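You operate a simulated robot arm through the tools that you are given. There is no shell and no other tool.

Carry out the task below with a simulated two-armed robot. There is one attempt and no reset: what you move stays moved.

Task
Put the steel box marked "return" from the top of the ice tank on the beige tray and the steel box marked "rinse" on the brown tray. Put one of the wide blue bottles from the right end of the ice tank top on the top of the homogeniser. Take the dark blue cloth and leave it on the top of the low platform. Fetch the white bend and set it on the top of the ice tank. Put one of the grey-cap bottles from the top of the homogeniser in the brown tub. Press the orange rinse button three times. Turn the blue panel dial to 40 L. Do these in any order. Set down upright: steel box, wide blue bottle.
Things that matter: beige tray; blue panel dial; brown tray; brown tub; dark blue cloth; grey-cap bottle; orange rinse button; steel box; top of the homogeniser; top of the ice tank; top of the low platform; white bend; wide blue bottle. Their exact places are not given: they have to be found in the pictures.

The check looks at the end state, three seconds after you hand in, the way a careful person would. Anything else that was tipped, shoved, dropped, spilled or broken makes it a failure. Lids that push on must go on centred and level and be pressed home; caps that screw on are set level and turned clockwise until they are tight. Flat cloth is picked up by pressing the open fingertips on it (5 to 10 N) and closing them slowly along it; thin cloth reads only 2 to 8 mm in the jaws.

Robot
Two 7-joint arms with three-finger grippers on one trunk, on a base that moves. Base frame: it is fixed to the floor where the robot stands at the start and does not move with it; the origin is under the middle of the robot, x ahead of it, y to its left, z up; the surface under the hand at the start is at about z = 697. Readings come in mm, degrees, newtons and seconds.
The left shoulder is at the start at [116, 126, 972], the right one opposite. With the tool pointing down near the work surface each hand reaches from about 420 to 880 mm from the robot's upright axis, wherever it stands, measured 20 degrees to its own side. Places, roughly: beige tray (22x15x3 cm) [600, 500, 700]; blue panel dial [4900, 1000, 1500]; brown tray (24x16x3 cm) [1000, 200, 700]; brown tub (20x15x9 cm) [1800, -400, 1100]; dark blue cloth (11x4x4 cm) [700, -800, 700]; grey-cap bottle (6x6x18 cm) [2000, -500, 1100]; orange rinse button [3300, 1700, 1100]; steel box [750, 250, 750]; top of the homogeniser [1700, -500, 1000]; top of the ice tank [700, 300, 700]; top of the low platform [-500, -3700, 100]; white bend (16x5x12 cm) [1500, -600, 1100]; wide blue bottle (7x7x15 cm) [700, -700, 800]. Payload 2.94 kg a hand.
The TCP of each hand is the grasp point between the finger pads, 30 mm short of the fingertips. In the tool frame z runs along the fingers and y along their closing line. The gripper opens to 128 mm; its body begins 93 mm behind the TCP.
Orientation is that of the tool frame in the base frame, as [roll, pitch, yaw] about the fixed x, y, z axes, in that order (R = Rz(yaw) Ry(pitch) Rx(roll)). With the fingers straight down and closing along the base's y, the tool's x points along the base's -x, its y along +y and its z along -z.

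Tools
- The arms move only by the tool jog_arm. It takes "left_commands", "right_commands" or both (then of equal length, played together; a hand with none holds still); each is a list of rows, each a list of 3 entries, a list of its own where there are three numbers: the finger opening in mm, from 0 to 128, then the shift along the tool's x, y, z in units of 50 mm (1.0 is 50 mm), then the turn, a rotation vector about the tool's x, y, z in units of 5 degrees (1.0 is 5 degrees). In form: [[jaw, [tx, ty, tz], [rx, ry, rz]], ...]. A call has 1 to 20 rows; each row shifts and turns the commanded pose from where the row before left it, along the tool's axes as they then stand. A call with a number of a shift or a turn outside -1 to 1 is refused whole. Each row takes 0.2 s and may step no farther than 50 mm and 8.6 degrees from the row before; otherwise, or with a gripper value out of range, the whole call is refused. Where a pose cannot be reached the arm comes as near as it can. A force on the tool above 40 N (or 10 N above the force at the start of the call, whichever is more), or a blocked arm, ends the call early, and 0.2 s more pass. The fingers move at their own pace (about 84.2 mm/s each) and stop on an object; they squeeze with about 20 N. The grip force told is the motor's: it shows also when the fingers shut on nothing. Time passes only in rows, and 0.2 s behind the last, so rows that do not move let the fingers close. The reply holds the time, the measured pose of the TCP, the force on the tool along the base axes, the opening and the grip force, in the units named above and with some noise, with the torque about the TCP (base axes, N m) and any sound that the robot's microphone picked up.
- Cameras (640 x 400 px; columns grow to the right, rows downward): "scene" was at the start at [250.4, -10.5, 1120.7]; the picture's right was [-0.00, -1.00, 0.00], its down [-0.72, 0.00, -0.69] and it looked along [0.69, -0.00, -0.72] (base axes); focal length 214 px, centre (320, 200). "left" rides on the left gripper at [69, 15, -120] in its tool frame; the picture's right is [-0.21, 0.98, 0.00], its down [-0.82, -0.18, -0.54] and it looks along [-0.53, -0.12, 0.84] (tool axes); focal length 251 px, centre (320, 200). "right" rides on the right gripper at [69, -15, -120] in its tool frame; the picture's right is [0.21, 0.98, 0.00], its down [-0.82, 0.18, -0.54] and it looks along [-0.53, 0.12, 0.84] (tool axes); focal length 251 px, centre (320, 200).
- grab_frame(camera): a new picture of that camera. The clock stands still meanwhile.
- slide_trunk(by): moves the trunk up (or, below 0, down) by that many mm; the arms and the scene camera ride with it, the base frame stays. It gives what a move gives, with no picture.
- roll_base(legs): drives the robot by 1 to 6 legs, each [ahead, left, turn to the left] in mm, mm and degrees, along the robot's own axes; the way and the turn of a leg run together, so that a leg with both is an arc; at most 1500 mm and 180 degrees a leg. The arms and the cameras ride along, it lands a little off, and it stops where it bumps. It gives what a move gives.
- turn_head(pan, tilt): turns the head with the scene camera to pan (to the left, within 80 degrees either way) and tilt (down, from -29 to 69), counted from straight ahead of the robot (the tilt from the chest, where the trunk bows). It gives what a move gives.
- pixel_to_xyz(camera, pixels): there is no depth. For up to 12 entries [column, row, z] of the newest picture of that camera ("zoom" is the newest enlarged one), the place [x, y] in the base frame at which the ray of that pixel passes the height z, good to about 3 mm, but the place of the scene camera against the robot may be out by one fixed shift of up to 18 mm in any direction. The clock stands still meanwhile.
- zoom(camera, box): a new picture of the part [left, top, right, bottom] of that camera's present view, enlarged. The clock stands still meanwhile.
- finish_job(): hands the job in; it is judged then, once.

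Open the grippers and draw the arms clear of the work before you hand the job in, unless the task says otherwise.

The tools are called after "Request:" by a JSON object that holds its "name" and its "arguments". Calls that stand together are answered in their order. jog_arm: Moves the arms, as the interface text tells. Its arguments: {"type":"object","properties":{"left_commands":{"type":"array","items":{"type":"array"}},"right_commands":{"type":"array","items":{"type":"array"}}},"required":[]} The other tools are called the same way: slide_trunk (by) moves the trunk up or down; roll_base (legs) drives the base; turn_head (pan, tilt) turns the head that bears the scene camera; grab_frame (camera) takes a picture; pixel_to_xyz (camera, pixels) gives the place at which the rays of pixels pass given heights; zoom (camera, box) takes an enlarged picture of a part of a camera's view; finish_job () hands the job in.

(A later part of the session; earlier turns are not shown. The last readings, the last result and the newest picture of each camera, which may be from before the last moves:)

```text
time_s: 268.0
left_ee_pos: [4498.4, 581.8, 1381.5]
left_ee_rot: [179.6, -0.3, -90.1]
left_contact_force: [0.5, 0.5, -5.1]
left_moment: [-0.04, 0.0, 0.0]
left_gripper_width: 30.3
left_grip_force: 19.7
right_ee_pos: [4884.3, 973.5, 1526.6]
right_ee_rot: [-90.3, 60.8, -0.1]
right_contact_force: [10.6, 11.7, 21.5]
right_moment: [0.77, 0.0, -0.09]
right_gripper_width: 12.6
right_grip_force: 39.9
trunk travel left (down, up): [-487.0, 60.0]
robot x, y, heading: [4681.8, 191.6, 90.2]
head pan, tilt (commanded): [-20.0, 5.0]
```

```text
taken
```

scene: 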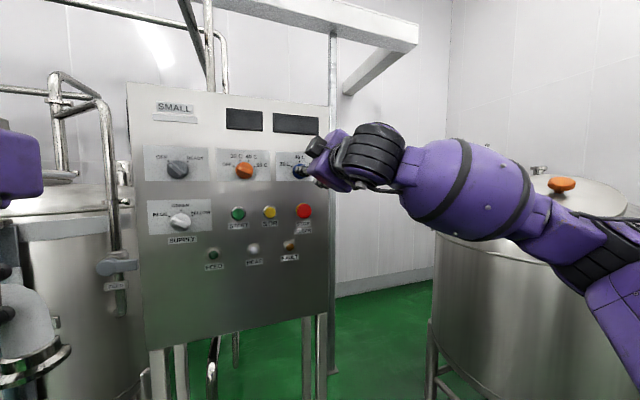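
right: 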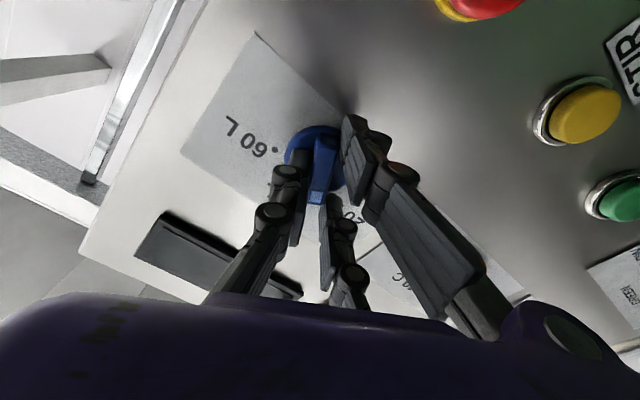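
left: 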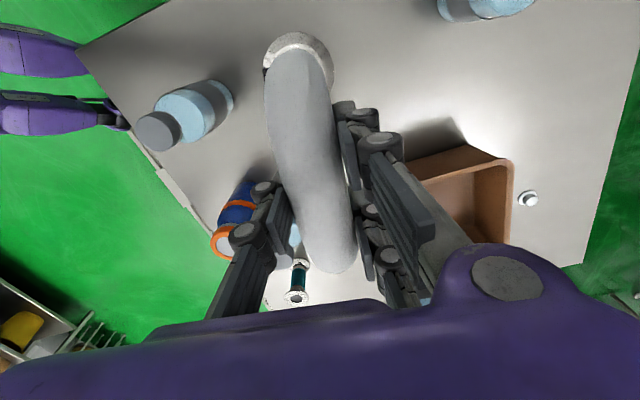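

The lever turns with the hand. I shift about 2 mm towards the reaction force and turn the remaining 29°.

Request:
{"name": "jog_arm", "arguments": {"right_commands": [[11, [-0.03, -0.04, 0.02], [0, 0, 0]], [11, [0, 0, 0], [0, 0, 0.8]], [11, [0, 0, 0], [0, 0, 0.8]], [11, [0, 0, 0], [0, 0, 0.8]], [11, [0, 0, 0], [0, 0, 0.6]], [11, [0, 0, 0], [0, 0, 0]]]}}

Request:
{"name": "grab_frame", "arguments": {"camera": "right"}}

```text
time_s: 269.4
left_ee_pos: [4499.1, 580.2, 1382.7]
left_ee_rot: [179.5, -0.3, -90.1]
left_contact_force: [0.5, 0.7, -4.2]
left_moment: [-0.02, 0.03, -0.04]
left_gripper_width: 30.5
left_grip_force: 19.9
right_ee_pos: [4885.3, 973.3, 1525.6]
right_ee_rot: [-91.3, 75.8, -1.1]
right_contact_force: [9.3, -3.6, 6.3]
right_moment: [0.37, -0.02, -0.16]
right_gripper_width: 13.0
right_grip_force: 39.5
trunk travel left (down, up): [-487.0, 60.0]
robot x, y, heading: [4686.0, 190.8, 90.2]
head pan, tilt (commanded): [-20.0, 5.0]
```

```text
taken
```

right: 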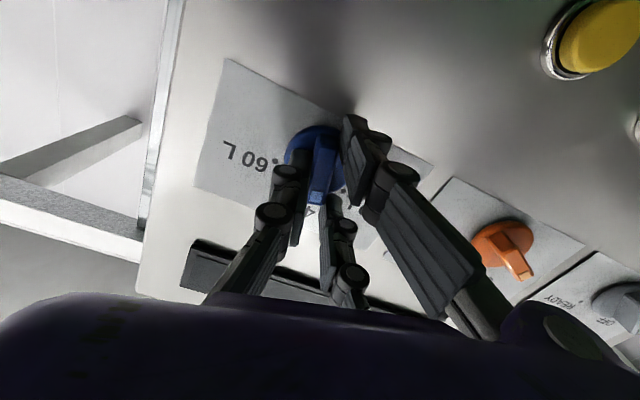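

The dial has followed to about 45°, forces are small. I turn the last 14°.

Request:
{"name": "jog_arm", "arguments": {"right_commands": [[11, [0, 0, 0], [0, 0, 0.8]], [11, [0, 0, 0], [0, 0, 0.8]], [11, [0, 0, 0], [0, 0, 0.8]], [11, [0, 0, 0], [0, 0, 0.5]], [11, [0, 0, 0], [0, 0, 0]]]}}

Request:
{"name": "grab_frame", "arguments": {"camera": "right"}}

Request:
{"name": "zoom", "arguments": {"camera": "scene", "box": [250, 130, 350, 200]}}

```text
time_s: 270.6
left_ee_pos: [4500.5, 581.1, 1381.9]
left_ee_rot: [179.5, -0.3, -90.1]
left_contact_force: [0.3, -0.4, -4.6]
left_moment: [-0.02, 0.02, -0.02]
left_gripper_width: 30.3
left_grip_force: 20.0
right_ee_pos: [4885.4, 973.8, 1529.3]
right_ee_rot: [138.8, 89.6, -131.3]
right_contact_force: [9.8, -5.1, 2.0]
right_moment: [-0.2, 0.0, -0.29]
right_gripper_width: 12.7
right_grip_force: 39.3
trunk travel left (down, up): [-487.0, 60.0]
robot x, y, heading: [4681.7, 192.2, 90.4]
head pan, tilt (commanded): [-20.0, 5.0]
```

```text
taken
```

right: 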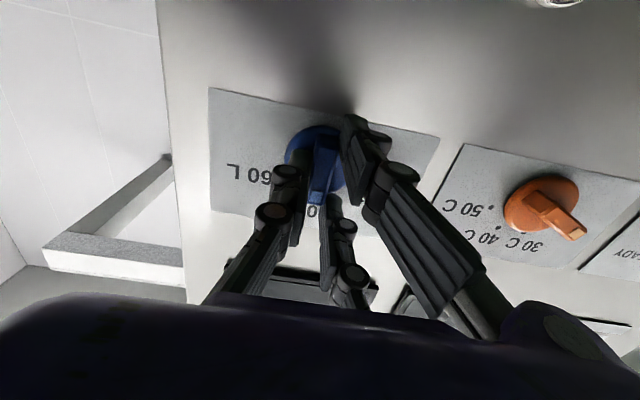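

```text
5.71 times, centred on (300, 165) of scene
```

zoom: 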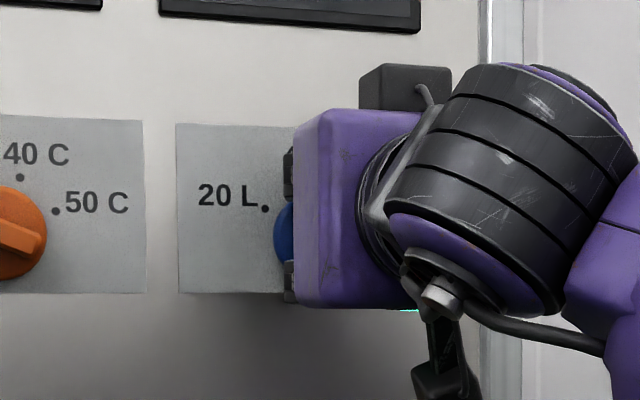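

The hand has turned 59.5° in total. I open the fingers and back straight off the dial to check its setting.

Request:
{"name": "jog_arm", "arguments": {"right_commands": [[16, [0, 0, 0], [0, 0, 0]], [24, [0, 0, 0], [0, 0, 0]], [36, [0, 0, 0], [0, 0, 0]], [44, [0, 0, -0.1], [0, 0, 0]], [44, [0, 0, -0.5], [0, 0, 0]], [44, [0, 0, -0.9], [0, 0, 0]], [44, [0, 0, -0.9], [0, 0, 0]], [44, [0, 0, -0.6], [0, 0, 0]], [44, [0, 0, 0], [0, 0, 0]]]}}

Request:
{"name": "zoom", "arguments": {"camera": "right", "box": [240, 70, 400, 180]}}

Request:
{"name": "zoom", "arguments": {"camera": "scene", "box": [250, 130, 350, 200]}}

```text
time_s: 272.6
left_ee_pos: [4497.9, 583.8, 1380.9]
left_ee_rot: [179.6, -0.3, -90.2]
left_contact_force: [0.0, 0.1, -5.0]
left_moment: [-0.04, 0.03, 0.01]
left_gripper_width: 30.4
left_grip_force: 19.5
right_ee_pos: [4883.3, 822.9, 1528.1]
right_ee_rot: [158.3, 89.6, -111.5]
right_contact_force: [-0.1, 0.2, 0.3]
right_moment: [0.03, -0.01, 0.02]
right_gripper_width: 43.9
right_grip_force: 0.0
trunk travel left (down, up): [-487.0, 60.0]
robot x, y, heading: [4684.5, 190.2, 90.5]
head pan, tilt (commanded): [-20.0, 5.0]
```

```text
3.64 times, centred on (320, 125) of right
```

zoom: 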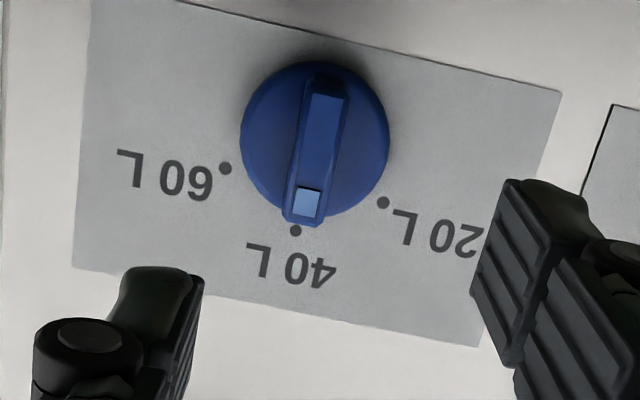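

```text
5.71 times, centred on (300, 165) of scene
```

zoom: 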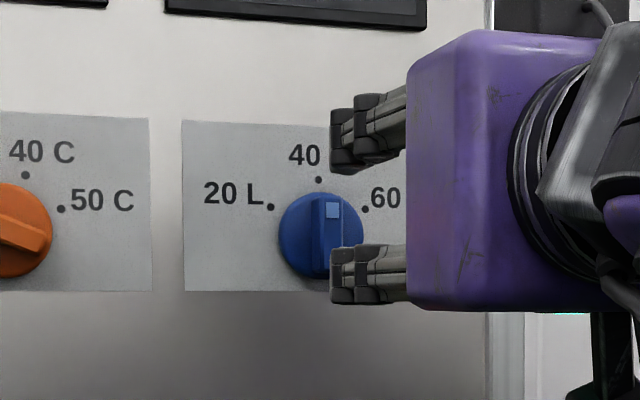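

The pointer now stands at 40 L. Next is the rinse button near [3300,1700]; I fold the right hand back to pointing down while lowering and drawing it in.

Request:
{"name": "jog_arm", "arguments": {"right_commands": [[60, [0.35, 0, 0], [0, 1, 0]], [60, [0.35, 0, 0], [0, 1, 0]], [60, [0.35, 0, 0], [0, 1, 0]], [60, [0.35, 0, 0], [0, 1, 0]], [60, [0.35, 0, 0], [0, 1, 0]], [60, [0.35, 0, 0], [0, 1, 0]], [60, [0.35, 0, 0], [0, 1, 0]], [60, [0.35, 0, 0], [0, 1, 0]], [60, [0.35, 0, 0], [0, 1, 0]], [60, [0.35, 0, 0], [0, 1, 0]], [60, [0.35, 0, 0], [0, 1, 0]], [60, [0.35, 0, 0], [0, 1, 0]], [60, [0.35, 0, 0], [0, 1, 0]], [60, [0.35, 0, 0], [0, 1, 0]], [60, [0.3, 0, 0], [0, 1, 0]], [60, [0.3, 0, 0], [0, 1, 0]], [60, [0.3, 0, 0], [0, 1, 0]], [60, [0.3, 0, 0], [0, 1, 0]], [60, [0, 0, 0], [0, 0, 0]]]}}

Request:
{"name": "turn_head", "arguments": {"pan": 45, "tilt": 20}}

Request:
{"name": "grab_frame", "arguments": {"camera": "scene"}}

```text
time_s: 276.6
left_ee_pos: [4497.9, 582.5, 1381.0]
left_ee_rot: [179.5, -0.3, -90.1]
left_contact_force: [0.1, 0.2, -5.3]
left_moment: [-0.02, 0.05, 0.01]
left_gripper_width: 30.4
left_grip_force: 19.7
right_ee_pos: [4881.7, 641.2, 1320.2]
right_ee_rot: [180.0, -0.3, -90.0]
right_contact_force: [-0.5, 0.1, 0.5]
right_moment: [-0.02, -0.01, -0.01]
right_gripper_width: 60.1
right_grip_force: 0.0
trunk travel left (down, up): [-487.0, 60.0]
robot x, y, heading: [4681.8, 190.7, 90.5]
head pan, tilt (commanded): [-20.0, 5.0]
```

```text
time_s: 278.0
left_ee_pos: [4498.6, 581.2, 1380.6]
left_ee_rot: [179.6, -0.3, -90.0]
left_contact_force: [0.1, -0.1, -5.0]
left_moment: [-0.04, 0.05, 0.02]
left_gripper_width: 30.5
left_grip_force: 20.4
right_ee_pos: [4883.4, 642.5, 1320.6]
right_ee_rot: [179.9, -0.2, -89.9]
right_contact_force: [0.3, -0.9, 0.1]
right_moment: [-0.03, 0.0, 0.01]
right_gripper_width: 60.0
right_grip_force: 0.0
trunk travel left (down, up): [-487.0, 60.0]
robot x, y, heading: [4686.6, 189.5, 90.4]
head pan, tilt (commanded): [45.0, 20.0]
```

```text
taken
```

scene: 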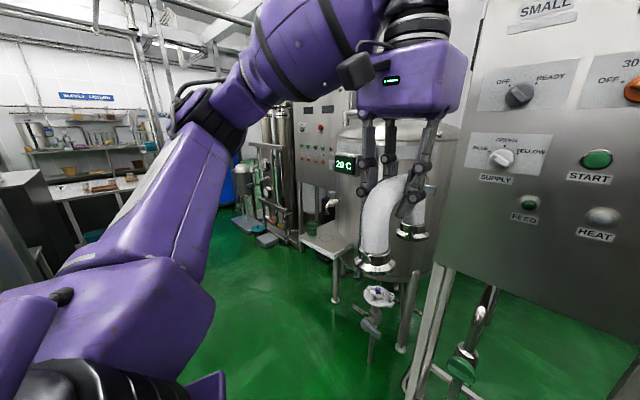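

The way along the left corridor is visible. I project the small vat's shelf foot and legs to plan the path past it.

Request:
{"name": "pixel_to_xyz", "arguments": {"camera": "scene", "pixels": [[335, 300, 0], [402, 350, 0], [372, 362, 0], [300, 243, 700], [353, 255, 700], [268, 243, 0], [415, 395, 0], [295, 200, 0], [243, 225, 0]]}}

Request:
{"name": "zoom", "arguments": {"camera": "scene", "box": [220, 80, 380, 200]}}

```text
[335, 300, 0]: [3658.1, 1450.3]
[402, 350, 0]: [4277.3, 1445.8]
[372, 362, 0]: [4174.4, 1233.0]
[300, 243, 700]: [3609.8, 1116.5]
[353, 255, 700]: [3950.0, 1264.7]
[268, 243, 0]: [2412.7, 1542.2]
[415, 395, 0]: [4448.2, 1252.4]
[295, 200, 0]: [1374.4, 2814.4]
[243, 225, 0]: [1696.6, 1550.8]
```

```text
3.33 times, centred on (300, 140) of scene
```

zoom: 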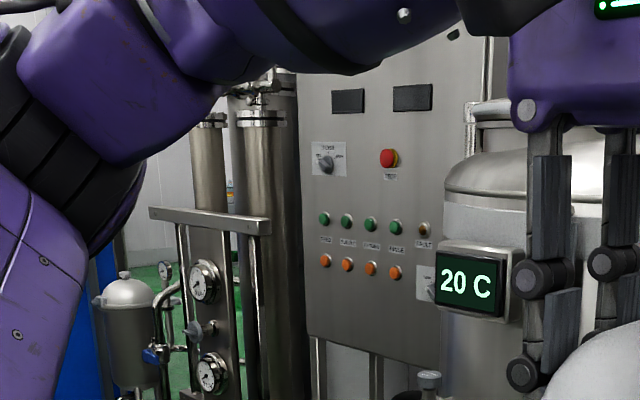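

The second panel has a row of orange buttons. The corridor is free for y<1050, so I drive left past the small vat to about (3480,420).

Request:
{"name": "roll_base", "arguments": {"legs": [[0, 550, 0], [230, 0, -0.4], [0, 650, 0]]}}

Request:
{"name": "turn_head", "arguments": {"pan": 10, "tilt": 10}}

Request:
{"name": "grab_frame", "arguments": {"camera": "scene"}}

```text
time_s: 290.4
left_ee_pos: [3293.5, 803.5, 1381.1]
left_ee_rot: [179.6, -0.3, -90.0]
left_contact_force: [0.8, 0.4, -5.5]
left_moment: [-0.04, 0.06, 0.0]
left_gripper_width: 30.2
left_grip_force: 19.8
right_ee_pos: [3678.0, 864.2, 1321.2]
right_ee_rot: [179.9, -0.3, -89.7]
right_contact_force: [-0.3, 0.4, 0.7]
right_moment: [0.03, 0.01, 0.0]
right_gripper_width: 59.9
right_grip_force: 0.0
trunk travel left (down, up): [-487.0, 60.0]
robot x, y, heading: [3482.4, 411.5, 90.3]
head pan, tilt (commanded): [45.0, 20.0]
```

```text
time_s: 291.4
left_ee_pos: [3293.8, 803.5, 1381.5]
left_ee_rot: [179.6, -0.4, -89.8]
left_contact_force: [0.1, 0.0, -4.4]
left_moment: [-0.02, 0.05, 0.0]
left_gripper_width: 30.2
left_grip_force: 20.3
right_ee_pos: [3677.0, 865.1, 1321.0]
right_ee_rot: [179.8, -0.3, -89.7]
right_contact_force: [0.1, -0.4, -0.9]
right_moment: [0.02, -0.04, 0.0]
right_gripper_width: 60.1
right_grip_force: 0.0
trunk travel left (down, up): [-487.0, 60.0]
robot x, y, heading: [3481.0, 413.8, 90.4]
head pan, tilt (commanded): [10.0, 10.0]
```

```text
taken
```

scene: 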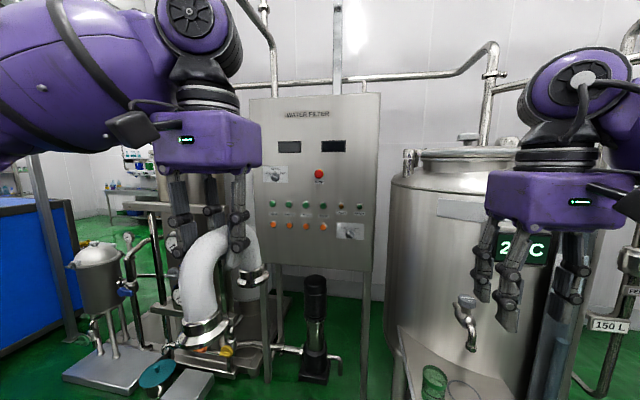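

Request:
{"name": "zoom", "arguments": {"camera": "scene", "box": [250, 150, 380, 250]}}

Request:
{"name": "pixel_to_xyz", "arguments": {"camera": "scene", "pixels": [[322, 228, 1100], [322, 228, 1150], [322, 228, 1200], [322, 228, 1250], [280, 270, 900], [374, 270, 900], [280, 400, 0], [362, 398, 0], [250, 258, 1000], [374, 270, 1000]]}}

```text
4.00 times, centred on (315, 200) of scene
```

zoom: 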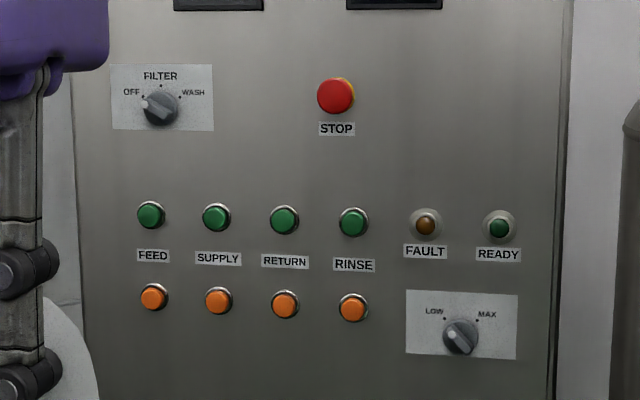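

```text
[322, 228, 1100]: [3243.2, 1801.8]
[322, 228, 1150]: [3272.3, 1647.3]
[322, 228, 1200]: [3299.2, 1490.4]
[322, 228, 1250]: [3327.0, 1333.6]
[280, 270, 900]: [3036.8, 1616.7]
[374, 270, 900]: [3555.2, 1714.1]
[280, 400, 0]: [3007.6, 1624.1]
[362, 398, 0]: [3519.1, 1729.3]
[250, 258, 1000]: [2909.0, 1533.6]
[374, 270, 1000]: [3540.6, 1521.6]
```

The orange RINSE button is at zoom (353,308), about (3265,1690,1135). I look lower to see the floor space in front of this panel.

Request:
{"name": "turn_head", "arguments": {"pan": 15, "tilt": 40}}

Request:
{"name": "grab_frame", "arguments": {"camera": "scene"}}

```text
time_s: 292.4
left_ee_pos: [3293.3, 804.0, 1381.4]
left_ee_rot: [179.6, -0.3, -89.9]
left_contact_force: [-0.1, 0.7, -5.3]
left_moment: [-0.05, 0.0, -0.02]
left_gripper_width: 30.6
left_grip_force: 20.1
right_ee_pos: [3677.3, 864.2, 1321.7]
right_ee_rot: [180.0, -0.3, -89.7]
right_contact_force: [0.0, 0.5, 0.5]
right_moment: [-0.02, -0.01, -0.01]
right_gripper_width: 60.1
right_grip_force: 0.0
trunk travel left (down, up): [-487.0, 60.0]
robot x, y, heading: [3480.8, 416.4, 90.5]
head pan, tilt (commanded): [15.0, 40.0]
```

```text
taken
```

scene: 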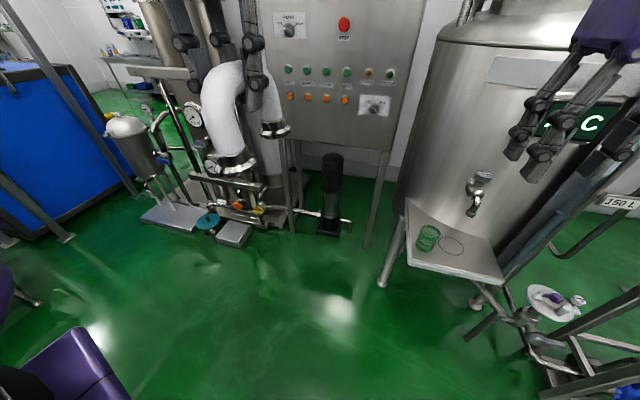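

Request:
{"name": "pixel_to_xyz", "arguments": {"camera": "scene", "pixels": [[233, 245, 0], [330, 235, 0], [368, 250, 0], [382, 285, 0], [165, 228, 0], [405, 262, 700], [293, 232, 0], [205, 222, 200], [345, 100, 1130], [62, 242, 0], [500, 278, 700], [345, 100, 1150]]}}

Request:
{"name": "zoom", "arguments": {"camera": "scene", "box": [260, 60, 420, 160]}}

```text
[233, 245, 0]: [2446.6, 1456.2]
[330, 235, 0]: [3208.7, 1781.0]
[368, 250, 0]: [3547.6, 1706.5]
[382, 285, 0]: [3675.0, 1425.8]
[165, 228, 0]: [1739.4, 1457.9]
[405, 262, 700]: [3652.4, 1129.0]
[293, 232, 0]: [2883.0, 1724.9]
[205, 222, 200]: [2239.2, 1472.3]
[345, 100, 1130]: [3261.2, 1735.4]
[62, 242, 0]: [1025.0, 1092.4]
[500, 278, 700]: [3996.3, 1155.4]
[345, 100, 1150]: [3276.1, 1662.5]
```

```text
4.00 times, centred on (340, 110) of scene
```

zoom: 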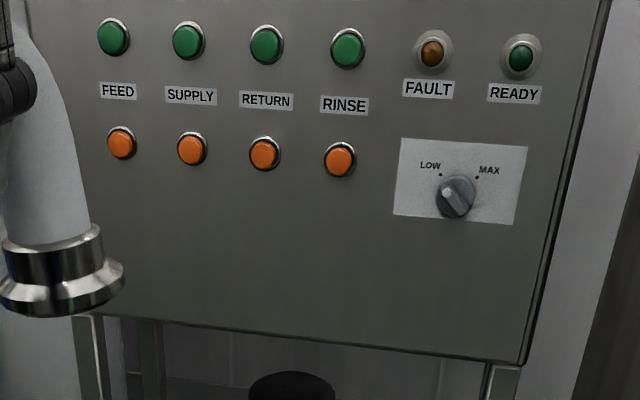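

The panel front is at y≈1690 and the button at about (3268,1685,1142); the floor before it is free. I drive to about (3170,850) and lower the trunk 220 mm.

Request:
{"name": "roll_base", "arguments": {"legs": [[0, 311, -0.5], [430, 0, 0]]}}

Request:
{"name": "slide_trunk", "arguments": {"by": -220}}

Request:
{"name": "turn_head", "arguments": {"pan": 0, "tilt": 20}}

Request:
{"name": "grab_frame", "arguments": {"camera": "scene"}}

```text
time_s: 297.9
left_ee_pos: [2988.3, 1237.8, 1381.7]
left_ee_rot: [179.6, -0.3, -90.7]
left_contact_force: [0.5, -0.2, -4.7]
left_moment: [-0.01, 0.01, 0.02]
left_gripper_width: 30.3
left_grip_force: 19.7
right_ee_pos: [3373.4, 1295.0, 1321.6]
right_ee_rot: [180.0, -0.2, -90.4]
right_contact_force: [0.2, -0.9, 0.2]
right_moment: [0.01, 0.0, -0.02]
right_gripper_width: 59.9
right_grip_force: 0.0
trunk travel left (down, up): [-487.0, 60.0]
robot x, y, heading: [3169.2, 850.8, 90.0]
head pan, tilt (commanded): [15.0, 40.0]
```

```text
time_s: 300.2
left_ee_pos: [2987.7, 1238.1, 1161.6]
left_ee_rot: [179.6, -0.3, -90.5]
left_contact_force: [-0.1, -0.7, -5.2]
left_moment: [-0.04, 0.02, 0.02]
left_gripper_width: 30.5
left_grip_force: 20.5
right_ee_pos: [3373.0, 1295.0, 1101.4]
right_ee_rot: [179.9, -0.3, -90.3]
right_contact_force: [-0.3, 0.5, 0.3]
right_moment: [0.03, -0.03, 0.02]
right_gripper_width: 60.2
right_grip_force: 0.0
trunk travel left (down, up): [-267.0, 280.0]
robot x, y, heading: [3175.2, 848.9, 90.0]
head pan, tilt (commanded): [15.0, 40.0]
```

```text
time_s: 301.1
left_ee_pos: [2986.8, 1239.7, 1162.2]
left_ee_rot: [179.6, -0.3, -90.6]
left_contact_force: [0.3, -0.3, -4.5]
left_moment: [-0.04, 0.0, 0.01]
left_gripper_width: 30.4
left_grip_force: 19.8
right_ee_pos: [3372.5, 1295.3, 1101.1]
right_ee_rot: [180.0, -0.3, -90.2]
right_contact_force: [0.3, -0.4, 0.0]
right_moment: [-0.01, -0.02, 0.01]
right_gripper_width: 60.0
right_grip_force: 0.0
trunk travel left (down, up): [-267.0, 280.0]
robot x, y, heading: [3171.3, 849.1, 90.0]
head pan, tilt (commanded): [0.0, 20.0]
```

```text
taken
```

scene: 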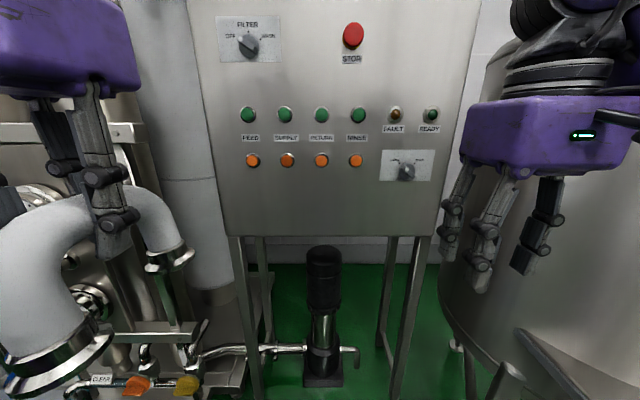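

I move the right hand forward and over to the button's column, then pitch it up to point at the panel.

Request:
{"name": "jog_arm", "arguments": {"right_commands": [[30, [-0.8, 0.42, 0], [0, 0, 0]], [15, [-0.8, 0.42, 0], [0, 0, 0]], [5, [-0.8, 0.42, 0], [0, 0, 0]], [2, [-0.8, 0.42, 0], [0, 0, 0]], [2, [-0.8, 0.42, 0], [0, 0, 0]], [2, [0, 0, 0], [0, -1, 0]], [2, [0, 0, 0], [0, -1, 0]], [2, [0, 0, 0], [0, -1, 0]], [2, [0, 0, 0], [0, -1, 0]], [2, [0, 0, 0], [0, -1, 0]], [2, [0, 0, 0], [0, -1, 0]], [2, [0, 0, 0], [0, -1, 0]], [2, [0, 0, 0], [0, -1, 0]], [2, [0, 0, 0], [0, -1, 0]], [2, [0, 0, 0], [0, 0, 0]]]}}

Request:
{"name": "jog_arm", "arguments": {"right_commands": [[2, [-0.1, 0, 0], [0, -1, 0]], [2, [-0.1, 0, 0], [0, -1, 0]], [2, [-0.1, 0, 0], [0, -1, 0]], [2, [-0.1, 0, 0], [0, -1, 0]], [2, [-0.1, 0, 0], [0, -1, 0]], [2, [-0.1, 0, 0], [0, -1, 0]], [2, [-0.1, 0, 0], [0, -1, 0]], [2, [-0.1, 0, 0], [0, -1, 0]], [2, [0, 0, 0], [0, -1, 0]], [2, [0, 0, 0], [0, 0, 0]]]}}

Request:
{"name": "grab_frame", "arguments": {"camera": "right"}}

Request:
{"name": "grab_frame", "arguments": {"camera": "scene"}}

```text
time_s: 304.3
left_ee_pos: [2987.9, 1238.1, 1161.6]
left_ee_rot: [179.6, -0.3, -90.7]
left_contact_force: [0.0, -0.7, -4.5]
left_moment: [-0.03, 0.05, 0.05]
left_gripper_width: 30.2
left_grip_force: 19.8
right_ee_pos: [3269.9, 1494.5, 1100.5]
right_ee_rot: [179.8, 44.8, -90.4]
right_contact_force: [0.8, 0.3, 0.6]
right_moment: [0.01, 0.0, -0.04]
right_gripper_width: 0.1
right_grip_force: 3.1
trunk travel left (down, up): [-267.0, 280.0]
robot x, y, heading: [3171.9, 846.5, 89.8]
head pan, tilt (commanded): [0.0, 20.0]
```

```text
time_s: 306.5
left_ee_pos: [2989.1, 1239.3, 1160.9]
left_ee_rot: [179.5, -0.3, -90.7]
left_contact_force: [0.2, 0.2, -5.6]
left_moment: [-0.02, 0.06, -0.05]
left_gripper_width: 30.2
left_grip_force: 20.3
right_ee_pos: [3252.9, 1514.1, 1132.0]
right_ee_rot: [-173.1, 87.9, -81.7]
right_contact_force: [-0.5, 0.4, -0.3]
right_moment: [0.01, 0.01, 0.03]
right_gripper_width: 0.1
right_grip_force: 2.5
right hand out of reach, approached as far as the arm can: row 9
trunk travel left (down, up): [-267.0, 280.0]
robot x, y, heading: [3171.1, 844.9, 90.2]
head pan, tilt (commanded): [0.0, 20.0]
```

```text
taken
```

right: 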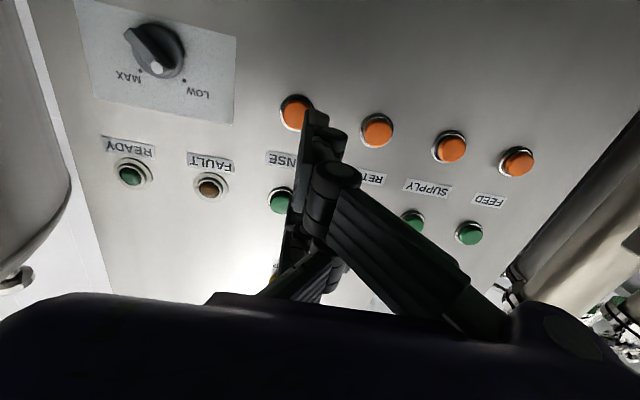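

```text
taken
```

scene: 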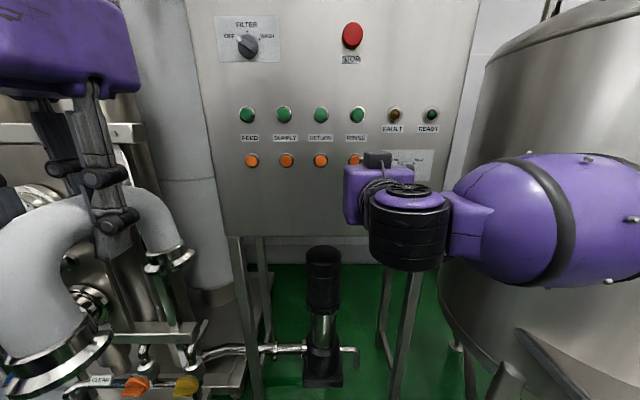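

The hand points at the panel; the orange RINSE button shows at (296,112), computed near (3274,1700,1135). I centre the single finger's tip on it.

Request:
{"name": "jog_arm", "arguments": {"right_commands": [[0, [-0.2, -0.34, 0], [0, 0, 0]], [0, [0, 0, 0.8], [0, 0, 0]], [0, [0, 0, 0.8], [0, 0, 0]], [0, [0, 0, 0], [0, 0, 0]]]}}

Request:
{"name": "grab_frame", "arguments": {"camera": "right"}}

Request:
{"name": "zoom", "arguments": {"camera": "scene", "box": [280, 90, 440, 200]}}

```text
time_s: 307.5
left_ee_pos: [2987.4, 1238.3, 1159.8]
left_ee_rot: [179.7, -0.3, -90.6]
left_contact_force: [0.0, 0.0, -4.8]
left_moment: [-0.02, -0.01, 0.02]
left_gripper_width: 30.3
left_grip_force: 19.6
right_ee_pos: [3285.7, 1545.3, 1144.1]
right_ee_rot: [162.9, 89.7, -107.4]
right_contact_force: [0.6, 0.1, -0.3]
right_moment: [-0.02, 0.03, -0.04]
right_gripper_width: 0.1
right_grip_force: 3.5
right hand out of reach, approached as far as the arm can: row 2, 3
trunk travel left (down, up): [-267.0, 280.0]
robot x, y, heading: [3171.3, 847.8, 89.9]
head pan, tilt (commanded): [0.0, 20.0]
```

```text
taken
```

right: 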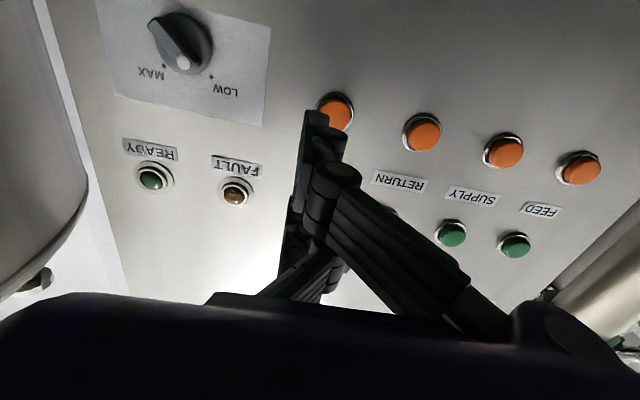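

```text
3.64 times, centred on (360, 145) of scene
```

zoom: 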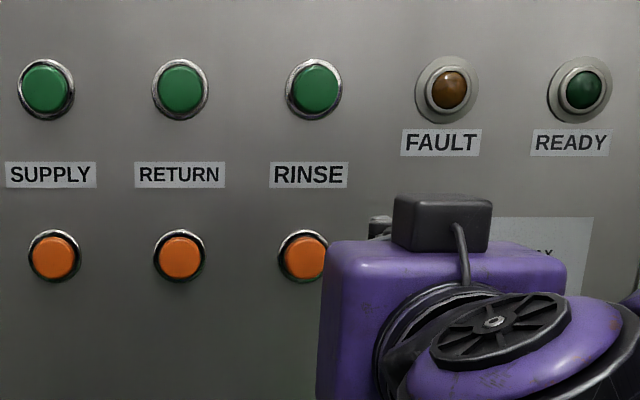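

The arm is at its forward limit, so I set the jaws to 24 mm, pull the hand back 60 mm and drive the base 125 mm closer.

Request:
{"name": "jog_arm", "arguments": {"right_commands": [[24, [0, 0.3, -0.7], [0, 0, 0]], [24, [0, 0.3, -0.7], [0, 0, 0]], [24, [0, 0, 0], [0, 0, 0]]]}}

Request:
{"name": "roll_base", "arguments": {"legs": [[125, 0, 0]]}}

Request:
{"name": "grab_frame", "arguments": {"camera": "right"}}

```text
time_s: 308.3
left_ee_pos: [2989.5, 1238.1, 1162.0]
left_ee_rot: [179.5, -0.4, -90.5]
left_contact_force: [0.8, 0.3, -4.6]
left_moment: [-0.05, 0.03, 0.01]
left_gripper_width: 30.2
left_grip_force: 20.3
right_ee_pos: [3256.0, 1474.2, 1145.6]
right_ee_rot: [156.2, 89.6, -114.3]
right_contact_force: [-0.1, -0.7, 0.3]
right_moment: [0.0, 0.04, -0.01]
right_gripper_width: 24.1
right_grip_force: 0.0
trunk travel left (down, up): [-267.0, 280.0]
robot x, y, heading: [3172.0, 846.9, 89.7]
head pan, tilt (commanded): [0.0, 20.0]
```

```text
time_s: 309.5
left_ee_pos: [2989.3, 1362.4, 1161.1]
left_ee_rot: [179.5, -0.3, -90.6]
left_contact_force: [-0.3, 0.2, -5.4]
left_moment: [-0.08, 0.03, 0.01]
left_gripper_width: 30.2
left_grip_force: 20.4
right_ee_pos: [3257.1, 1598.2, 1144.5]
right_ee_rot: [154.2, 89.6, -116.1]
right_contact_force: [-0.1, 1.2, -0.2]
right_moment: [-0.01, 0.02, -0.03]
right_gripper_width: 24.0
right_grip_force: 0.2
trunk travel left (down, up): [-267.0, 280.0]
robot x, y, heading: [3172.4, 971.5, 90.0]
head pan, tilt (commanded): [0.0, 20.0]
```

```text
taken
```

right: 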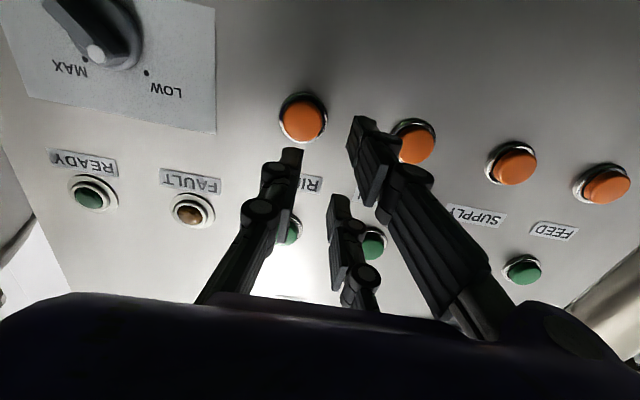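

The single finger's tip is just beside the RINSE button (303,120). I shift 11 mm down and 4 mm left, then advance 40 mm.

Request:
{"name": "jog_arm", "arguments": {"right_commands": [[24, [0.22, 0.07, 0], [0, 0, 0]], [24, [0, 0, 0.4], [0, 0, 0]], [24, [0, 0, 0.4], [0, 0, 0]], [24, [0, 0, 0], [0, 0, 0]]]}}

Request:
{"name": "grab_frame", "arguments": {"camera": "right"}}

```text
time_s: 310.5
left_ee_pos: [2989.6, 1362.3, 1161.3]
left_ee_rot: [179.6, -0.2, -90.6]
left_contact_force: [0.3, -0.5, -5.7]
left_moment: [-0.04, 0.01, 0.02]
left_gripper_width: 30.5
left_grip_force: 20.5
right_ee_pos: [3255.2, 1639.5, 1135.2]
right_ee_rot: [151.5, 89.8, -118.8]
right_contact_force: [0.0, 0.7, -0.6]
right_moment: [0.01, 0.02, 0.0]
right_gripper_width: 23.8
right_grip_force: 0.1
trunk travel left (down, up): [-267.0, 280.0]
robot x, y, heading: [3175.5, 972.5, 89.6]
head pan, tilt (commanded): [0.0, 20.0]
```

```text
taken
```

right: 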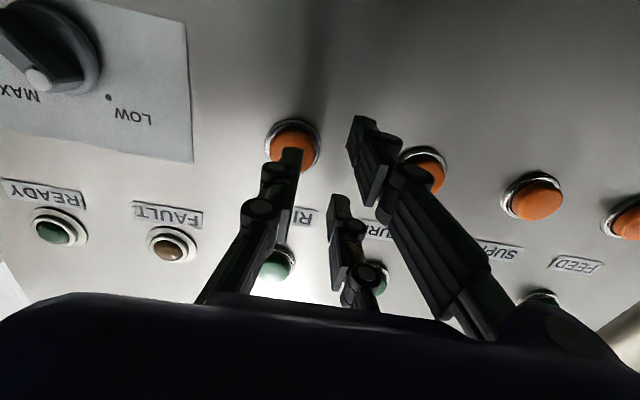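

The fingertip is in front of the RINSE button. I advance in small steps watching the force and sound.

Request:
{"name": "jog_arm", "arguments": {"right_commands": [[24, [0, 0, 0.1], [0, 0, 0]], [24, [0, 0, 0.1], [0, 0, 0]], [24, [0, 0, 0], [0, 0, 0]]]}}

Request:
{"name": "jog_arm", "arguments": {"right_commands": [[24, [0, 0, 0.1], [0, 0, 0]], [24, [0, 0, 0], [0, 0, 0]]]}}

Request:
{"name": "jog_arm", "arguments": {"right_commands": [[24, [0, 0, 0.1], [0, 0, 0]], [24, [0, 0, 0], [0, 0, 0]]]}}

```text
time_s: 311.3
left_ee_pos: [2988.7, 1362.5, 1161.5]
left_ee_rot: [179.6, -0.3, -90.6]
left_contact_force: [0.0, 0.1, -5.1]
left_moment: [-0.05, 0.03, 0.0]
left_gripper_width: 30.4
left_grip_force: 20.7
right_ee_pos: [3253.7, 1648.4, 1135.4]
right_ee_rot: [153.0, 89.8, -117.6]
right_contact_force: [0.5, 0.3, 0.1]
right_moment: [0.0, -0.01, -0.04]
right_gripper_width: 24.2
right_grip_force: 0.1
trunk travel left (down, up): [-267.0, 280.0]
robot x, y, heading: [3174.4, 971.1, 89.9]
head pan, tilt (commanded): [0.0, 20.0]
```

```text
time_s: 311.9
left_ee_pos: [2988.9, 1362.2, 1160.8]
left_ee_rot: [179.5, -0.4, -90.7]
left_contact_force: [-0.6, 0.2, -5.0]
left_moment: [-0.03, 0.0, -0.01]
left_gripper_width: 30.4
left_grip_force: 19.9
right_ee_pos: [3255.0, 1653.3, 1135.8]
right_ee_rot: [153.8, 89.8, -116.6]
right_contact_force: [-0.3, -2.3, -0.3]
right_moment: [-0.02, 0.01, -0.05]
right_gripper_width: 23.6
right_grip_force: 0.1
trunk travel left (down, up): [-267.0, 280.0]
robot x, y, heading: [3172.1, 971.5, 89.7]
head pan, tilt (commanded): [0.0, 20.0]
heard: click
```

```text
time_s: 312.5
left_ee_pos: [2989.1, 1362.3, 1161.1]
left_ee_rot: [179.6, -0.2, -90.6]
left_contact_force: [-0.3, -0.6, -4.9]
left_moment: [-0.02, 0.05, 0.02]
left_gripper_width: 30.2
left_grip_force: 20.0
right_ee_pos: [3254.8, 1656.4, 1136.0]
right_ee_rot: [152.1, 89.7, -118.2]
right_contact_force: [2.4, -14.9, -4.8]
right_moment: [-0.17, 0.1, -0.3]
right_gripper_width: 24.0
right_grip_force: 0.0
trunk travel left (down, up): [-267.0, 280.0]
robot x, y, heading: [3174.0, 969.3, 89.8]
head pan, tilt (commanded): [0.0, 20.0]
```

A click was heard: first press. I withdraw 16 mm to release the button.

Request:
{"name": "jog_arm", "arguments": {"right_commands": [[24, [0, 0, -0.2], [0, 0, 0]], [24, [0, 0, -0.12], [0, 0, 0]], [24, [0, 0, 0], [0, 0, 0]]]}}

```text
time_s: 313.3
left_ee_pos: [2989.1, 1364.0, 1161.2]
left_ee_rot: [179.7, -0.3, -90.6]
left_contact_force: [0.2, 0.1, -5.5]
left_moment: [-0.06, 0.02, 0.0]
left_gripper_width: 30.3
left_grip_force: 20.2
right_ee_pos: [3254.0, 1642.3, 1135.1]
right_ee_rot: [150.6, 89.6, -119.7]
right_contact_force: [1.0, 0.0, -0.3]
right_moment: [0.01, 0.0, 0.0]
right_gripper_width: 24.0
right_grip_force: 0.0
trunk travel left (down, up): [-267.0, 280.0]
robot x, y, heading: [3174.2, 972.0, 89.8]
head pan, tilt (commanded): [0.0, 20.0]
```

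Released (no force, y=1642). Second press: advance 13 mm.

Request:
{"name": "jog_arm", "arguments": {"right_commands": [[24, [0, 0, 0.14], [0, 0, 0]], [24, [0, 0, 0.1], [0, 0, 0]], [24, [0, 0, 0], [0, 0, 0]]]}}

```text
time_s: 314.1
left_ee_pos: [2989.1, 1362.8, 1160.9]
left_ee_rot: [179.6, -0.3, -90.5]
left_contact_force: [0.0, -0.1, -4.9]
left_moment: [-0.02, 0.01, -0.02]
left_gripper_width: 30.2
left_grip_force: 19.4
right_ee_pos: [3253.9, 1652.9, 1134.5]
right_ee_rot: [153.2, 89.7, -117.1]
right_contact_force: [0.6, -2.0, 0.4]
right_moment: [-0.02, -0.01, -0.05]
right_gripper_width: 23.9
right_grip_force: 0.1
trunk travel left (down, up): [-267.0, 280.0]
robot x, y, heading: [3173.4, 972.3, 89.9]
head pan, tilt (commanded): [0.0, 20.0]
heard: click
```

Second click heard. I withdraw again.

Request:
{"name": "jog_arm", "arguments": {"right_commands": [[24, [0, 0, -0.2], [0, 0, 0]], [24, [0, 0, -0.04], [0, 0, 0]], [24, [0, 0, 0], [0, 0, 0]]]}}

Request:
{"name": "jog_arm", "arguments": {"right_commands": [[24, [0, 0, 0.14], [0, 0, 0]], [24, [0, 0, 0.1], [0, 0, 0]], [24, [0, 0, 0], [0, 0, 0]]]}}

```text
time_s: 314.9
left_ee_pos: [2989.5, 1363.1, 1161.4]
left_ee_rot: [179.6, -0.3, -90.7]
left_contact_force: [-0.1, 0.8, -4.5]
left_moment: [-0.02, 0.05, -0.04]
left_gripper_width: 30.5
left_grip_force: 20.2
right_ee_pos: [3253.8, 1641.0, 1134.4]
right_ee_rot: [154.0, 89.8, -116.4]
right_contact_force: [0.7, 0.2, 0.2]
right_moment: [0.01, -0.02, -0.01]
right_gripper_width: 24.1
right_grip_force: 0.0
trunk travel left (down, up): [-267.0, 280.0]
robot x, y, heading: [3171.2, 967.7, 89.9]
head pan, tilt (commanded): [0.0, 20.0]
```

```text
time_s: 315.7
left_ee_pos: [2988.5, 1362.8, 1161.6]
left_ee_rot: [179.7, -0.3, -90.6]
left_contact_force: [-0.6, 0.1, -4.4]
left_moment: [-0.03, 0.03, 0.03]
left_gripper_width: 30.2
left_grip_force: 20.0
right_ee_pos: [3253.4, 1652.4, 1135.8]
right_ee_rot: [152.8, 89.7, -117.5]
right_contact_force: [0.0, -2.5, -0.7]
right_moment: [-0.03, 0.05, -0.03]
right_gripper_width: 23.9
right_grip_force: 0.1
trunk travel left (down, up): [-267.0, 280.0]
robot x, y, heading: [3175.1, 970.2, 89.5]
head pan, tilt (commanded): [0.0, 20.0]
heard: click
```

Third click heard. I withdraw fully and fold the right hand back to pointing down.

Request:
{"name": "jog_arm", "arguments": {"right_commands": [[24, [0, 0, -0.4], [0, 0, 0]], [24, [0, 0, -0.8], [0, 0, 0]], [24, [0, 0, -0.8], [0, 0, 0]], [24, [0, 0, 0], [0, 0, 0]]]}}

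Request:
{"name": "zoom", "arguments": {"camera": "right", "box": [200, 60, 440, 260]}}

Request:
{"name": "jog_arm", "arguments": {"right_commands": [[40, [0.2, 0, 0], [0, 1, 0]], [40, [0.2, 0, 0], [0, 1, 0]], [40, [0.2, 0, 0], [0, 1, 0]], [40, [0.2, 0, 0], [0, 1, 0]], [40, [0.2, 0, 0], [0, 1, 0]], [40, [0.2, 0, 0], [0, 1, 0]], [40, [0.2, 0, 0], [0, 1, 0]], [40, [0.2, 0, 0], [0, 1, 0]], [40, [0.2, 0, 0], [0, 1, 0]], [40, [0.3, 0, 0], [0, 1, 0]], [40, [0.3, 0, 0], [0, 1, 0]], [40, [0.3, 0, 0], [0, 1, 0]], [40, [0.3, 0, 0], [0, 1, 0]], [40, [0.3, 0, 0], [0, 1, 0]], [40, [0.3, 0, 0], [0, 1, 0]], [40, [0.3, 0, 0], [0, 1, 0]], [40, [0.3, 0, 0], [0, 1, 0]], [40, [0.3, 0, 0], [0, 1, 0]], [40, [0, 0, 0], [0, 0, 0]]]}}

```text
time_s: 316.7
left_ee_pos: [2988.6, 1362.5, 1161.6]
left_ee_rot: [179.6, -0.3, -90.6]
left_contact_force: [0.3, -0.9, -5.3]
left_moment: [-0.03, 0.04, -0.01]
left_gripper_width: 30.2
left_grip_force: 20.0
right_ee_pos: [3243.0, 1576.3, 1143.1]
right_ee_rot: [158.2, 89.6, -112.3]
right_contact_force: [0.0, 0.2, -0.8]
right_moment: [-0.04, -0.02, 0.0]
right_gripper_width: 24.1
right_grip_force: 0.1
right hand out of reach, approached as far as the arm can: row 3
trunk travel left (down, up): [-267.0, 280.0]
robot x, y, heading: [3173.3, 970.5, 90.1]
head pan, tilt (commanded): [0.0, 20.0]
```

```text
2.00 times, centred on (320, 160) of right
```

zoom: 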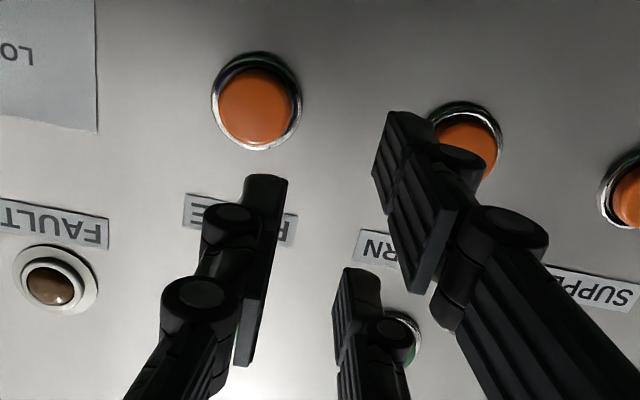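

```text
time_s: 320.7
left_ee_pos: [2989.3, 1362.8, 1161.5]
left_ee_rot: [179.7, -0.5, -90.6]
left_contact_force: [0.2, 0.4, -5.3]
left_moment: [-0.01, 0.02, 0.01]
left_gripper_width: 30.4
left_grip_force: 20.3
right_ee_pos: [3240.4, 1425.5, 1006.9]
right_ee_rot: [179.9, -0.5, -90.5]
right_contact_force: [0.3, -0.3, 0.2]
right_moment: [0.01, 0.02, 0.0]
right_gripper_width: 39.9
right_grip_force: 0.0
trunk travel left (down, up): [-267.0, 280.0]
robot x, y, heading: [3172.2, 970.4, 89.9]
head pan, tilt (commanded): [0.0, 20.0]
```

All three presses are done. I back away, turn to face −x and drive down the left corridor towards the ice tank.

Request:
{"name": "roll_base", "arguments": {"legs": [[-270, 0, 0], [0, 0, 90]]}}

Request:
{"name": "turn_head", "arguments": {"pan": 0, "tilt": 25}}

Request:
{"name": "grab_frame", "arguments": {"camera": "scene"}}

```text
time_s: 326.5
left_ee_pos: [2779.4, 518.8, 1161.5]
left_ee_rot: [179.6, -0.2, -0.7]
left_contact_force: [0.3, 0.4, -4.6]
left_moment: [-0.06, -0.04, -0.01]
left_gripper_width: 30.4
left_grip_force: 20.3
right_ee_pos: [2716.2, 768.9, 1007.2]
right_ee_rot: [179.9, -0.3, -0.6]
right_contact_force: [-0.2, -0.4, 0.7]
right_moment: [-0.02, 0.02, -0.01]
right_gripper_width: 39.9
right_grip_force: 0.0
trunk travel left (down, up): [-267.0, 280.0]
robot x, y, heading: [3170.8, 699.6, 179.7]
head pan, tilt (commanded): [0.0, 20.0]
```

```text
time_s: 327.1
left_ee_pos: [2779.4, 518.0, 1162.0]
left_ee_rot: [179.6, -0.2, -0.7]
left_contact_force: [0.4, -0.3, -5.2]
left_moment: [-0.05, -0.05, 0.02]
left_gripper_width: 30.3
left_grip_force: 19.9
right_ee_pos: [2717.3, 771.0, 1008.1]
right_ee_rot: [179.9, -0.3, -0.6]
right_contact_force: [0.3, 0.3, 0.3]
right_moment: [-0.01, 0.0, 0.01]
right_gripper_width: 39.9
right_grip_force: 0.1
trunk travel left (down, up): [-267.0, 280.0]
robot x, y, heading: [3171.8, 699.2, 179.7]
head pan, tilt (commanded): [0.0, 25.0]
```

```text
taken
```

scene: 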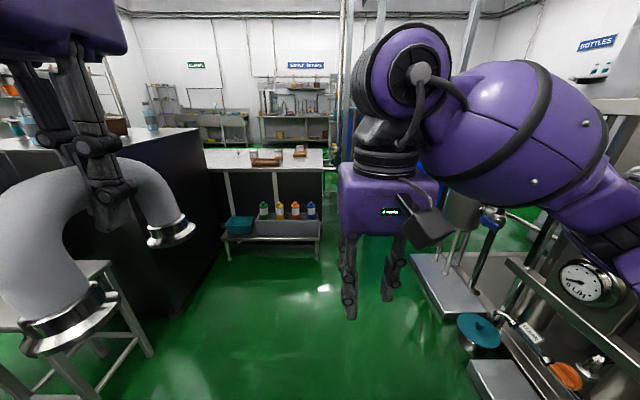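

The tank's far side and a frame at lower left appear. I zoom and project floor obstacles on both sides.

Request:
{"name": "zoom", "arguments": {"camera": "scene", "box": [0, 100, 340, 400]}}

Request:
{"name": "pixel_to_xyz", "arguments": {"camera": "scene", "pixels": [[150, 357, 0], [95, 395, 0], [25, 390, 0], [175, 318, 0], [470, 372, 0], [440, 312, 0], [412, 258, 0], [228, 262, 0], [318, 260, 0], [205, 165, 697], [322, 165, 697], [222, 240, 100]]}}

```text
1.33 times, centred on (170, 250) of scene
```

zoom: 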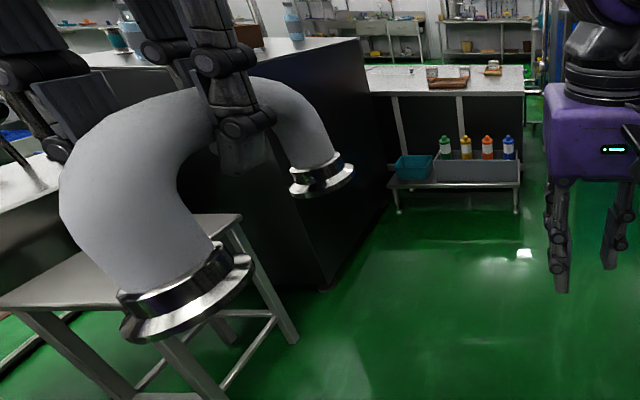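

```text
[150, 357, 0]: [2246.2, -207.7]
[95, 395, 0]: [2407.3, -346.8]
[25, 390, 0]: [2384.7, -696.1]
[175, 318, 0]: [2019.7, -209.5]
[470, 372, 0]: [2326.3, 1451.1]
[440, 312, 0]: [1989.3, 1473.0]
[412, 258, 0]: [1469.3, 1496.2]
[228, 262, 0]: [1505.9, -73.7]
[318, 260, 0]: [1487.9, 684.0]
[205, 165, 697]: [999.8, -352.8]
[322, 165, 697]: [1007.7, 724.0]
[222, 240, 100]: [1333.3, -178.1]
```

I zoom closer on the tank's far side to understand the rack below its edge.

Request:
{"name": "zoom", "arguments": {"camera": "scene", "box": [190, 130, 340, 270]}}

Request:
{"name": "pixel_to_xyz", "arguments": {"camera": "scene", "pixels": [[230, 262, 0], [230, 262, 100], [230, 262, 300], [265, 165, 697], [265, 165, 500], [265, 165, 0]]}}

```text
2.86 times, centred on (265, 200) of scene
```

zoom: 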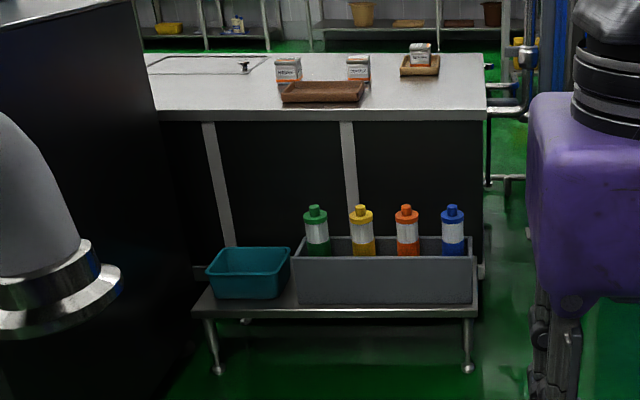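

```text
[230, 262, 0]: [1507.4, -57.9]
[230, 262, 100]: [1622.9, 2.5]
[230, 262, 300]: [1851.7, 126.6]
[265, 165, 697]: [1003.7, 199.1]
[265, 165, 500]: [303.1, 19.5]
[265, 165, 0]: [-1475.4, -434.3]
```

A low rack with squeeze bottles stands before the tank's far side (front about x≈1565, y −60…690). I'll stay behind it: drive to about (1840,600) and set the bend on the free tank top from there.

Request:
{"name": "roll_base", "arguments": {"legs": [[700, 50, 0.3], [600, 50, 0]]}}

Request:
{"name": "turn_head", "arguments": {"pan": 10, "tilt": 40}}

Request:
{"name": "grab_frame", "arguments": {"camera": "scene"}}

```text
time_s: 334.0
left_ee_pos: [1478.7, 415.4, 1161.9]
left_ee_rot: [179.6, -0.3, -0.3]
left_contact_force: [0.2, -0.3, -4.7]
left_moment: [-0.04, -0.04, 0.01]
left_gripper_width: 30.4
left_grip_force: 20.6
right_ee_pos: [1414.4, 665.5, 1007.9]
right_ee_rot: [179.9, -0.3, -0.2]
right_contact_force: [-0.1, -0.6, 0.4]
right_moment: [-0.02, -0.01, 0.0]
right_gripper_width: 40.0
right_grip_force: 0.1
trunk travel left (down, up): [-267.0, 280.0]
robot x, y, heading: [1871.7, 597.5, -179.8]
head pan, tilt (commanded): [0.0, 25.0]
```

```text
time_s: 334.8
left_ee_pos: [1479.0, 413.6, 1161.8]
left_ee_rot: [179.6, -0.4, -0.3]
left_contact_force: [-0.6, 0.3, -4.9]
left_moment: [-0.05, -0.06, -0.02]
left_gripper_width: 30.3
left_grip_force: 20.0
right_ee_pos: [1414.8, 666.1, 1007.0]
right_ee_rot: [179.9, -0.2, -0.1]
right_contact_force: [-0.5, 1.5, -0.8]
right_moment: [0.05, 0.01, -0.01]
right_gripper_width: 40.0
right_grip_force: 0.0
trunk travel left (down, up): [-267.0, 280.0]
robot x, y, heading: [1868.9, 597.6, -179.8]
head pan, tilt (commanded): [10.0, 40.0]
```

```text
taken
```

scene: 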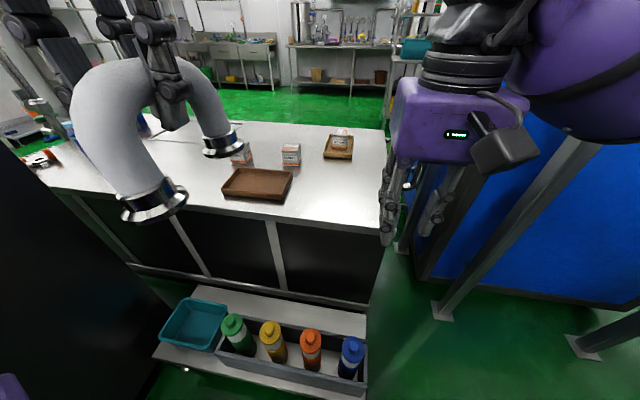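

Now the tank's left end and the gap beside it are visible. I project the rack's outline, the tank's corner and the post at (443,312).

Request:
{"name": "pixel_to_xyz", "arguments": {"camera": "scene", "pixels": [[443, 312, 0], [372, 330, 0], [590, 345, 0], [403, 250, 0], [383, 232, 697], [383, 130, 697], [160, 355, 150], [365, 400, 150], [365, 318, 150], [225, 197, 727], [290, 203, 727], [290, 165, 697]]}}

Request:
{"name": "zoom", "arguments": {"camera": "scene", "box": [340, 90, 560, 340]}}

```text
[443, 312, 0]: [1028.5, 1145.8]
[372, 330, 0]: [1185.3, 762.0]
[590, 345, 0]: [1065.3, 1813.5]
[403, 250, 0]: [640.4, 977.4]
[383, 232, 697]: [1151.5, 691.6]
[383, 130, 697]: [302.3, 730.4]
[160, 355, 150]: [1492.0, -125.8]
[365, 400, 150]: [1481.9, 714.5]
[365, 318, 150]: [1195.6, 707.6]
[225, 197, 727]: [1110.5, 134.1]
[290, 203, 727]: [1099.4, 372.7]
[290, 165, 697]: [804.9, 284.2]
```

```text
1.60 times, centred on (450, 215) of scene
```

zoom: 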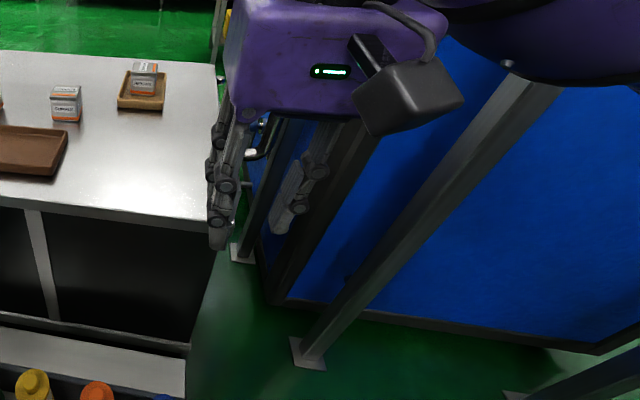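

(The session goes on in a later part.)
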